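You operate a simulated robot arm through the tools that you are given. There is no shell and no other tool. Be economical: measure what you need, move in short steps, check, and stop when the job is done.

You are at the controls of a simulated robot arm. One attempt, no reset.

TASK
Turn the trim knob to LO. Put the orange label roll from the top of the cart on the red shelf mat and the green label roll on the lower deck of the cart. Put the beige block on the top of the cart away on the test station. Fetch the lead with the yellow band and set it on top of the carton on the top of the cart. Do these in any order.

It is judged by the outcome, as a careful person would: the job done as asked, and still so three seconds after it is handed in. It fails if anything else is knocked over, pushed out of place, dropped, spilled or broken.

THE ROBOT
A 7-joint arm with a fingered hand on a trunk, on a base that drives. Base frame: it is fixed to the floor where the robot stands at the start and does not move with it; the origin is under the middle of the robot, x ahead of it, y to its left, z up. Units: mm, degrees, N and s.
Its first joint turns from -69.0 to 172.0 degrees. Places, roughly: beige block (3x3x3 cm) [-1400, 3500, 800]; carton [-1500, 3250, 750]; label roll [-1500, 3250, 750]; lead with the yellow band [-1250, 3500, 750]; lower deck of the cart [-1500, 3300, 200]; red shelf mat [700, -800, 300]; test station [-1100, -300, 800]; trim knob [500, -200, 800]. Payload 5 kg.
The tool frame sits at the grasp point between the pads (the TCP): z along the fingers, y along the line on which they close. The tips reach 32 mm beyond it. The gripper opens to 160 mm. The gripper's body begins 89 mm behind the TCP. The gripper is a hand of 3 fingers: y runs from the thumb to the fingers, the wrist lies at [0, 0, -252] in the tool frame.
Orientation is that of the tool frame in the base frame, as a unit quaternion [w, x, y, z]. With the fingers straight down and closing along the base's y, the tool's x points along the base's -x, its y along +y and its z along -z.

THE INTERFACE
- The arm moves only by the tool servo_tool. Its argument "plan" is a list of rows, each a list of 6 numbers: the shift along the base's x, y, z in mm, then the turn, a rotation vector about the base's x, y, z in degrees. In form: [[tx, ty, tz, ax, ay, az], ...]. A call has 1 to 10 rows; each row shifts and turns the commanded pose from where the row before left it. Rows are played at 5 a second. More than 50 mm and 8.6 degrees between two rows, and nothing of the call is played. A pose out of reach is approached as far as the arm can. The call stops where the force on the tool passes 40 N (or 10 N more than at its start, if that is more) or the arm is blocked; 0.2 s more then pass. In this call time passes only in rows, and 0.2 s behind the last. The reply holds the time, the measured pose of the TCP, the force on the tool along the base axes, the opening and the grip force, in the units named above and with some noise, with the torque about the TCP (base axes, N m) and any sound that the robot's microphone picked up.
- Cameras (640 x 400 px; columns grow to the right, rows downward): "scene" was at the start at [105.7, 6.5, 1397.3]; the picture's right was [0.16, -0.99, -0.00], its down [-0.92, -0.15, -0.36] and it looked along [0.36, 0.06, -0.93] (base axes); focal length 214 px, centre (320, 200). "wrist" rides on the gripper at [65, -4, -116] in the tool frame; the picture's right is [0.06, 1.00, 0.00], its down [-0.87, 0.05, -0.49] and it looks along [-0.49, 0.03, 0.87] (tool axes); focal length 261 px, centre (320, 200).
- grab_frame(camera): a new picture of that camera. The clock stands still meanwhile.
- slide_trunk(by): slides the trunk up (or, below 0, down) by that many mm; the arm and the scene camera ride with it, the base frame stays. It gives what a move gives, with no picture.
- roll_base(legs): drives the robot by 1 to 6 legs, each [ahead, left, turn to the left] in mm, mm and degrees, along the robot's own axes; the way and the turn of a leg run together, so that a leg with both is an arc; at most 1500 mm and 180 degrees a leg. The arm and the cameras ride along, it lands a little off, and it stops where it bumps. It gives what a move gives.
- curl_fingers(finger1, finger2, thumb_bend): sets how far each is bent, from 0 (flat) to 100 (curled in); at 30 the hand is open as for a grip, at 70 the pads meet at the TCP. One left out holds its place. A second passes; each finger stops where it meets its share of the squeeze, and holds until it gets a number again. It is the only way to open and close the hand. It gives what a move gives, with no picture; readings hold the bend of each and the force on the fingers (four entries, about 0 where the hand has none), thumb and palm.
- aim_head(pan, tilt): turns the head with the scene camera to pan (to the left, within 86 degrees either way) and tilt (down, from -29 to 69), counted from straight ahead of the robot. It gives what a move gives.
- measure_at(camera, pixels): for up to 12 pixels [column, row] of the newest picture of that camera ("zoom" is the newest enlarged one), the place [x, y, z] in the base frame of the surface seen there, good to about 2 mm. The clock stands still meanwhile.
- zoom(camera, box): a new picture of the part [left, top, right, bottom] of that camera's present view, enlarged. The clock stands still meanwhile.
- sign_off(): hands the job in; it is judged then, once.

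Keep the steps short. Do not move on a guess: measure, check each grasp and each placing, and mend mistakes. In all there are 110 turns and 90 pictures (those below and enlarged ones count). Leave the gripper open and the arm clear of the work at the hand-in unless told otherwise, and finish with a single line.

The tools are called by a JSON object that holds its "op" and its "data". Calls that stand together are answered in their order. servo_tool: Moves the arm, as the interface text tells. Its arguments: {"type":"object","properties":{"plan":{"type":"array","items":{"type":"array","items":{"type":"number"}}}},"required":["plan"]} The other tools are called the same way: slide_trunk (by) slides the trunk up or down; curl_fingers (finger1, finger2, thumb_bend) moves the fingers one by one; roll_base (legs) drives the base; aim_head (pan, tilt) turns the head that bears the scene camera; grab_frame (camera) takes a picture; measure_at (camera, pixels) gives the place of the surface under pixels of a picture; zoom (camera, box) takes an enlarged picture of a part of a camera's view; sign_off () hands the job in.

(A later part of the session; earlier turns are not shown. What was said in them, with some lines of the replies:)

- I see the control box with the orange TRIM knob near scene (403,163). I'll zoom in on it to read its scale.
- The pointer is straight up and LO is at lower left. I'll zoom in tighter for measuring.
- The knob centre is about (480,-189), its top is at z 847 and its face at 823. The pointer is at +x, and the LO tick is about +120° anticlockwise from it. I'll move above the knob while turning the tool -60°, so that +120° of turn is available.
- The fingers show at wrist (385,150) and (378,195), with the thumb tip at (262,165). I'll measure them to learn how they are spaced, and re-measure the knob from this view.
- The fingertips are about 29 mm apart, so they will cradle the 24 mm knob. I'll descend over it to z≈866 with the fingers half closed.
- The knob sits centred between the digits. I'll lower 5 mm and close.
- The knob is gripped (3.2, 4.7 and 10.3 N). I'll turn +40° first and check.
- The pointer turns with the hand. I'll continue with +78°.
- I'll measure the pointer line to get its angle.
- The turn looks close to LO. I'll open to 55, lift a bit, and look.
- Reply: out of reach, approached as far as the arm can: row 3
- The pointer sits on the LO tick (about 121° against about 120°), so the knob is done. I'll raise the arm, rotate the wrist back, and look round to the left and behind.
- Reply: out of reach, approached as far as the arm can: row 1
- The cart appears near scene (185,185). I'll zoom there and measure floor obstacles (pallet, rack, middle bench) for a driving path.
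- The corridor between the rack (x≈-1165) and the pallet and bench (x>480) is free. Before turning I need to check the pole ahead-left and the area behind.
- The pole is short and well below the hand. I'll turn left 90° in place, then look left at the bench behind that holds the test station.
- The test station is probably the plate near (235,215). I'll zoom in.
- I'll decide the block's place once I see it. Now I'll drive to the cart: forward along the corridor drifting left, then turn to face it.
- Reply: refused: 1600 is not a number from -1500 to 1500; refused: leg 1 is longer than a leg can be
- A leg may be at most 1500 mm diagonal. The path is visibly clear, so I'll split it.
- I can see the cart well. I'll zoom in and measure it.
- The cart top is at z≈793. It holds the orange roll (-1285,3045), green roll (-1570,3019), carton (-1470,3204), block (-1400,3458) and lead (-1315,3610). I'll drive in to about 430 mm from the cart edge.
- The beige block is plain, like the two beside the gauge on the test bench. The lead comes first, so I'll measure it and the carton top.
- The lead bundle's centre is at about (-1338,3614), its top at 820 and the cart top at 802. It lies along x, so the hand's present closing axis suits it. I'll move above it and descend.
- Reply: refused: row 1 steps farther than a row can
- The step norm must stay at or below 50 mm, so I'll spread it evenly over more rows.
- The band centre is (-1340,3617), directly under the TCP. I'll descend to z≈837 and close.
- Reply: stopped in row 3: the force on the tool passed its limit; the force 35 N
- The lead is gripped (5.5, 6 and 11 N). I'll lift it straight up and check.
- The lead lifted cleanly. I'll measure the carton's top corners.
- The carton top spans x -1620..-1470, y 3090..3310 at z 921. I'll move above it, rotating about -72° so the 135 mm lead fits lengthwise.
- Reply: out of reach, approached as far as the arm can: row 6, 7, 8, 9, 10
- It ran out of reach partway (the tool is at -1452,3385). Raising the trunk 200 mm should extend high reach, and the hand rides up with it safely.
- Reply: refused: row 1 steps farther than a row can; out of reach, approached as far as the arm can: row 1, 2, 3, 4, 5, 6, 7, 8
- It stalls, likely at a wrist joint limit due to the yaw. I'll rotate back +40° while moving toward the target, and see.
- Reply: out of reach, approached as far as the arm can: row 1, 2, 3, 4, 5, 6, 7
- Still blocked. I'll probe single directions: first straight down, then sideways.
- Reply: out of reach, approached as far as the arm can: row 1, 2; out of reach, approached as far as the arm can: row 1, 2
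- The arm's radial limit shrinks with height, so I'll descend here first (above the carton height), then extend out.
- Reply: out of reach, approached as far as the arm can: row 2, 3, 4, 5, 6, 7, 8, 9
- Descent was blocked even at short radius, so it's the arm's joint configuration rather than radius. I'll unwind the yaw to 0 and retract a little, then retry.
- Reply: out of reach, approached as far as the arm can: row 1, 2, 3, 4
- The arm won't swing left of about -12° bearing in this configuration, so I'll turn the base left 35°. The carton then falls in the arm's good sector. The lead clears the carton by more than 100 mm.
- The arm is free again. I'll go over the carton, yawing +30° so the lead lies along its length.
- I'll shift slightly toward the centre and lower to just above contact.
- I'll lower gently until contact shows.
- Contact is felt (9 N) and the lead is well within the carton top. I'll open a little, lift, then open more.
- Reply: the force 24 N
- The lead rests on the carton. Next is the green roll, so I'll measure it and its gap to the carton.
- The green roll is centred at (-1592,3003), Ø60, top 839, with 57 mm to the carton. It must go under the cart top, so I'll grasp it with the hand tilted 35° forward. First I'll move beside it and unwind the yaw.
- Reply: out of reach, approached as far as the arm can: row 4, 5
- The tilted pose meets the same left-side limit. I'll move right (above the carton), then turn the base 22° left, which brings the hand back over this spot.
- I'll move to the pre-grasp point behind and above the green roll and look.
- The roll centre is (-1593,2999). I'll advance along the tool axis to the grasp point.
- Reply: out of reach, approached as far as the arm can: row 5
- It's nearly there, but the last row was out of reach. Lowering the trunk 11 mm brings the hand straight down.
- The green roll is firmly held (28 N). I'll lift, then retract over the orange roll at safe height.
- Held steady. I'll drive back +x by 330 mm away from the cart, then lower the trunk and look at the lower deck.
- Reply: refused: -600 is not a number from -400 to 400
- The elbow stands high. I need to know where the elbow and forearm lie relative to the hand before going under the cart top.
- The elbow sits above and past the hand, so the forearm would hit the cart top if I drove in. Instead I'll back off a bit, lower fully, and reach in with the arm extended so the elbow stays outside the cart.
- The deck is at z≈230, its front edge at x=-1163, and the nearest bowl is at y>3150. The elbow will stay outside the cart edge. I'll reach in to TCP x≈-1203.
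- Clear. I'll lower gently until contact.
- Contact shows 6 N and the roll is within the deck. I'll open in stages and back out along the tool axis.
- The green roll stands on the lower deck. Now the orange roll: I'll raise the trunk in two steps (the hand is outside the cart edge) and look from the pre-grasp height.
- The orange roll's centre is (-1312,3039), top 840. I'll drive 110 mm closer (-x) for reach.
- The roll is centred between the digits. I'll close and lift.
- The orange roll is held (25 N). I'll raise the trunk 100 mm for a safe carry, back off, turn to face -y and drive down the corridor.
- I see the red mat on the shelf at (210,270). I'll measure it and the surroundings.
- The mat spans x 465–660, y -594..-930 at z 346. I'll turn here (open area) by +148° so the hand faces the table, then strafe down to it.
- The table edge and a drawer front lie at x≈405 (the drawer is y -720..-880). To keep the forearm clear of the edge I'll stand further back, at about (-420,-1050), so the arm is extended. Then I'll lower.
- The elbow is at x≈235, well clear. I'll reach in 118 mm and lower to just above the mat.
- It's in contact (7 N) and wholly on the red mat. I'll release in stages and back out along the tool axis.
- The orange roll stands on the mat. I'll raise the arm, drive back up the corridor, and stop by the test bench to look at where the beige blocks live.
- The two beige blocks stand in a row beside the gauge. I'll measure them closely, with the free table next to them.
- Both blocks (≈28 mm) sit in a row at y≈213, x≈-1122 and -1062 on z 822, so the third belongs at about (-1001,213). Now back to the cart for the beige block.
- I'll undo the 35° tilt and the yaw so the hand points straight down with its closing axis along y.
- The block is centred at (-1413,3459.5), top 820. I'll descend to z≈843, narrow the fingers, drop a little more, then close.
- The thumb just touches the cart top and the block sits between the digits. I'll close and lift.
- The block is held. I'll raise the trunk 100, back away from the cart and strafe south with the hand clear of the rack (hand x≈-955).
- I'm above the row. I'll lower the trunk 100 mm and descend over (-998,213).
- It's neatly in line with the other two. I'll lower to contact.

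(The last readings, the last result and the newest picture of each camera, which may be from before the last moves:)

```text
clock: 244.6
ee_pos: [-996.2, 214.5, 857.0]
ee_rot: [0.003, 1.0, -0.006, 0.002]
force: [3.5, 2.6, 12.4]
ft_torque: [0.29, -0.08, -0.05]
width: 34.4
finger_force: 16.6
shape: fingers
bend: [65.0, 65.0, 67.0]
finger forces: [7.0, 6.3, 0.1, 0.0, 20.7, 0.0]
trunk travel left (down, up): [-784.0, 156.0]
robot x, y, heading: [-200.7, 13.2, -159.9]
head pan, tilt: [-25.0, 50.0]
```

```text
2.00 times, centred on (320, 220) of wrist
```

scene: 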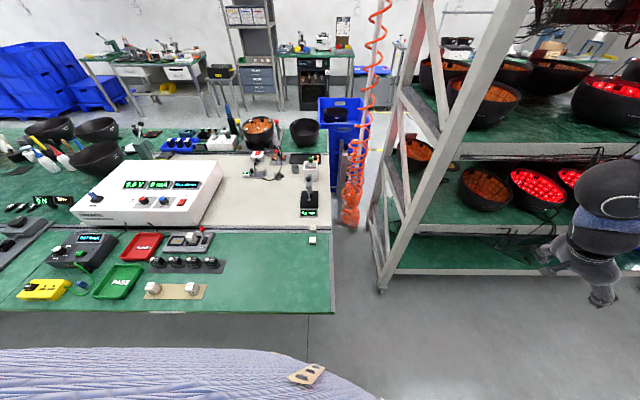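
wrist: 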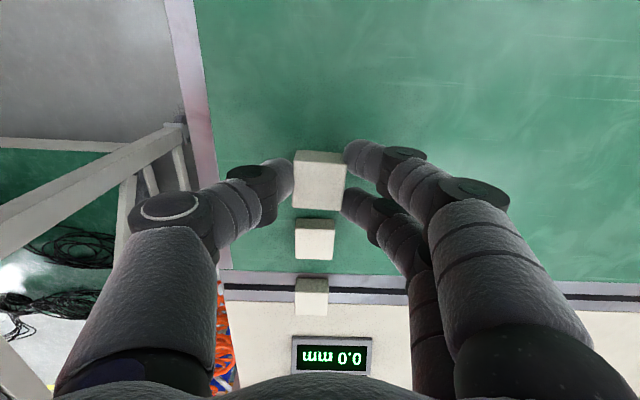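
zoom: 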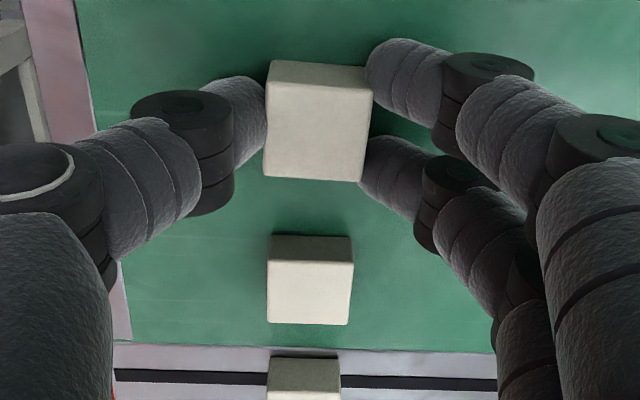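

Contact shows 12 N. I'll open in stages and lift.

{"op": "curl_fingers", "data": {"finger1": 60, "finger2": 60, "thumb_bend": 62}}

{"op": "servo_tool", "data": {"plan": [[0, 0, 7, 0, 0, 0]]}}

{"op": "curl_fingers", "data": {"finger1": 50, "finger2": 50, "thumb_bend": 50}}

{"op": "servo_tool", "data": {"plan": [[0, 0, 25, 0, 0, 0], [0, 0, 45, 0, 0, 0], [0, 0, 45, 0, 0, 0], [0, 0, 45, 0, 0, 0]]}}

{"op": "grab_frame", "data": {"camera": "wrist"}}

```text
clock: 245.6
ee_pos: [-994.5, 213.7, 857.9]
ee_rot: [0.003, 1.0, -0.006, 0.001]
force: [-1.9, 5.2, 31.3]
ft_torque: [0.62, 0.11, -0.02]
width: 38.6
finger_force: 16.1
shape: fingers
bend: [62.0, 62.0, 63.0]
finger forces: [4.7, 4.5, 0.0, 0.0, 22.5, 0.0]
trunk travel left (down, up): [-784.0, 156.0]
robot x, y, heading: [-203.7, 14.6, -160.1]
head pan, tilt: [-25.0, 50.0]
```

```text
clock: 246.0
ee_pos: [-995.9, 212.8, 861.4]
ee_rot: [0.003, 1.0, -0.006, 0.002]
force: [-0.2, 0.0, -0.4]
ft_torque: [0.01, -0.01, 0.04]
width: 43.0
finger_force: 0.0
shape: fingers
bend: [60.0, 60.0, 62.0]
finger forces: [0.0, 0.0, 0.0, 0.0, 0.1, 0.0]
trunk travel left (down, up): [-784.0, 156.0]
robot x, y, heading: [-202.4, 15.0, -159.9]
head pan, tilt: [-25.0, 50.0]
```

```text
clock: 247.0
ee_pos: [-996.6, 212.4, 863.8]
ee_rot: [0.004, 1.0, -0.007, 0.002]
force: [0.6, 0.2, -0.2]
ft_torque: [-0.01, -0.04, -0.05]
width: 86.5
finger_force: 0.0
shape: fingers
bend: [50.0, 50.0, 50.0]
finger forces: [0.0, 0.1, 0.0, 0.1, 0.0, 0.1]
trunk travel left (down, up): [-784.0, 156.0]
robot x, y, heading: [-203.4, 18.1, -159.9]
head pan, tilt: [-25.0, 50.0]
```

```text
clock: 248.0
ee_pos: [-996.0, 213.3, 1027.7]
ee_rot: [0.004, 1.0, -0.006, 0.002]
force: [-0.4, 0.0, 0.2]
ft_torque: [-0.02, 0.04, -0.01]
width: 86.5
finger_force: 0.1
shape: fingers
bend: [50.0, 50.0, 50.0]
finger forces: [0.1, 0.0, 0.0, 0.0, 0.0, 0.0]
trunk travel left (down, up): [-784.0, 156.0]
robot x, y, heading: [-202.2, 15.5, -159.6]
head pan, tilt: [-25.0, 50.0]
```

```text
13 pictures are left
```

wrist: 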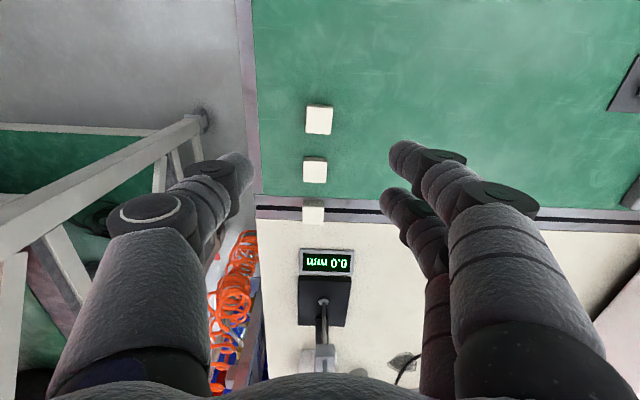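

The three blocks stand in a row. I'll open the hand, back away, and turn to do a last check of the mat and knob.

{"op": "curl_fingers", "data": {"finger1": 30, "finger2": 30, "thumb_bend": 30}}

{"op": "roll_base", "data": {"legs": [[-150, 0, 0], [0, 0, 75]]}}

{"op": "aim_head", "data": {"pan": 40, "tilt": 50}}

{"op": "grab_frame", "data": {"camera": "scene"}}

```text
clock: 249.0
ee_pos: [-997.3, 214.1, 1026.7]
ee_rot: [0.003, 1.0, -0.006, 0.001]
force: [-0.1, 0.3, -0.2]
ft_torque: [0.04, 0.03, -0.01]
width: 167.2
finger_force: 0.0
shape: fingers
bend: [30.0, 30.0, 30.0]
finger forces: [0.0, 0.0, 0.0, 0.0, 0.0, 0.1]
trunk travel left (down, up): [-784.0, 156.0]
robot x, y, heading: [-202.2, 19.2, -160.2]
head pan, tilt: [-25.0, 50.0]
```

```text
clock: 253.7
ee_pos: [-454.7, -653.3, 1026.4]
ee_rot: [0.0, 0.794, 0.608, 0.004]
force: [0.2, 0.2, 0.6]
ft_torque: [0.0, 0.01, 0.0]
width: 167.6
finger_force: 0.0
shape: fingers
bend: [30.0, 30.0, 30.0]
finger forces: [0.0, 0.0, 0.0, 0.1, 0.0, 0.0]
trunk travel left (down, up): [-784.0, 156.0]
robot x, y, heading: [-68.3, 63.1, -84.4]
head pan, tilt: [-25.0, 50.0]
```

```text
clock: 255.0
ee_pos: [-454.6, -653.4, 1027.0]
ee_rot: [0.002, 0.794, 0.607, 0.004]
force: [-0.4, -0.2, 0.5]
ft_torque: [0.01, -0.03, 0.0]
width: 167.8
finger_force: 0.0
shape: fingers
bend: [30.0, 30.0, 30.0]
finger forces: [0.1, 0.0, 0.0, 0.0, 0.1, 0.1]
trunk travel left (down, up): [-784.0, 156.0]
robot x, y, heading: [-65.9, 65.0, -84.3]
head pan, tilt: [40.0, 50.0]
```

```text
12 pictures are left
```

scene: 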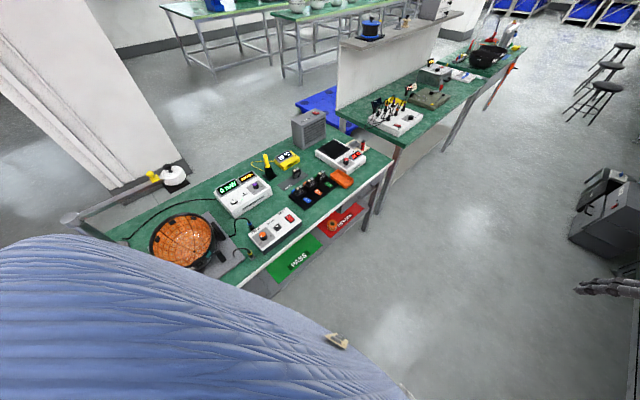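

{"op": "zoom", "data": {"camera": "scene", "box": [240, 190, 370, 275]}}

```text
4.71 times, centred on (305, 232) of scene
```

zoom: 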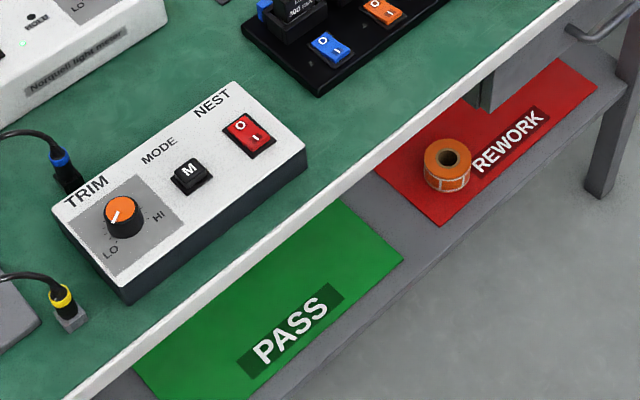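

The knob points at LO and the orange roll stands on the red mat. The hand is open and clear, so I'm handing in.

{"op": "sign_off", "data": {}}

```text
The job is handed in.
```

All five jobs are done: trim knob at LO, orange roll on the red mat, green roll on the cart's lower deck, beige block in the row with its two mates beside the test-station gauge (my reading of "away"), and the yellow-banded lead on the carton.
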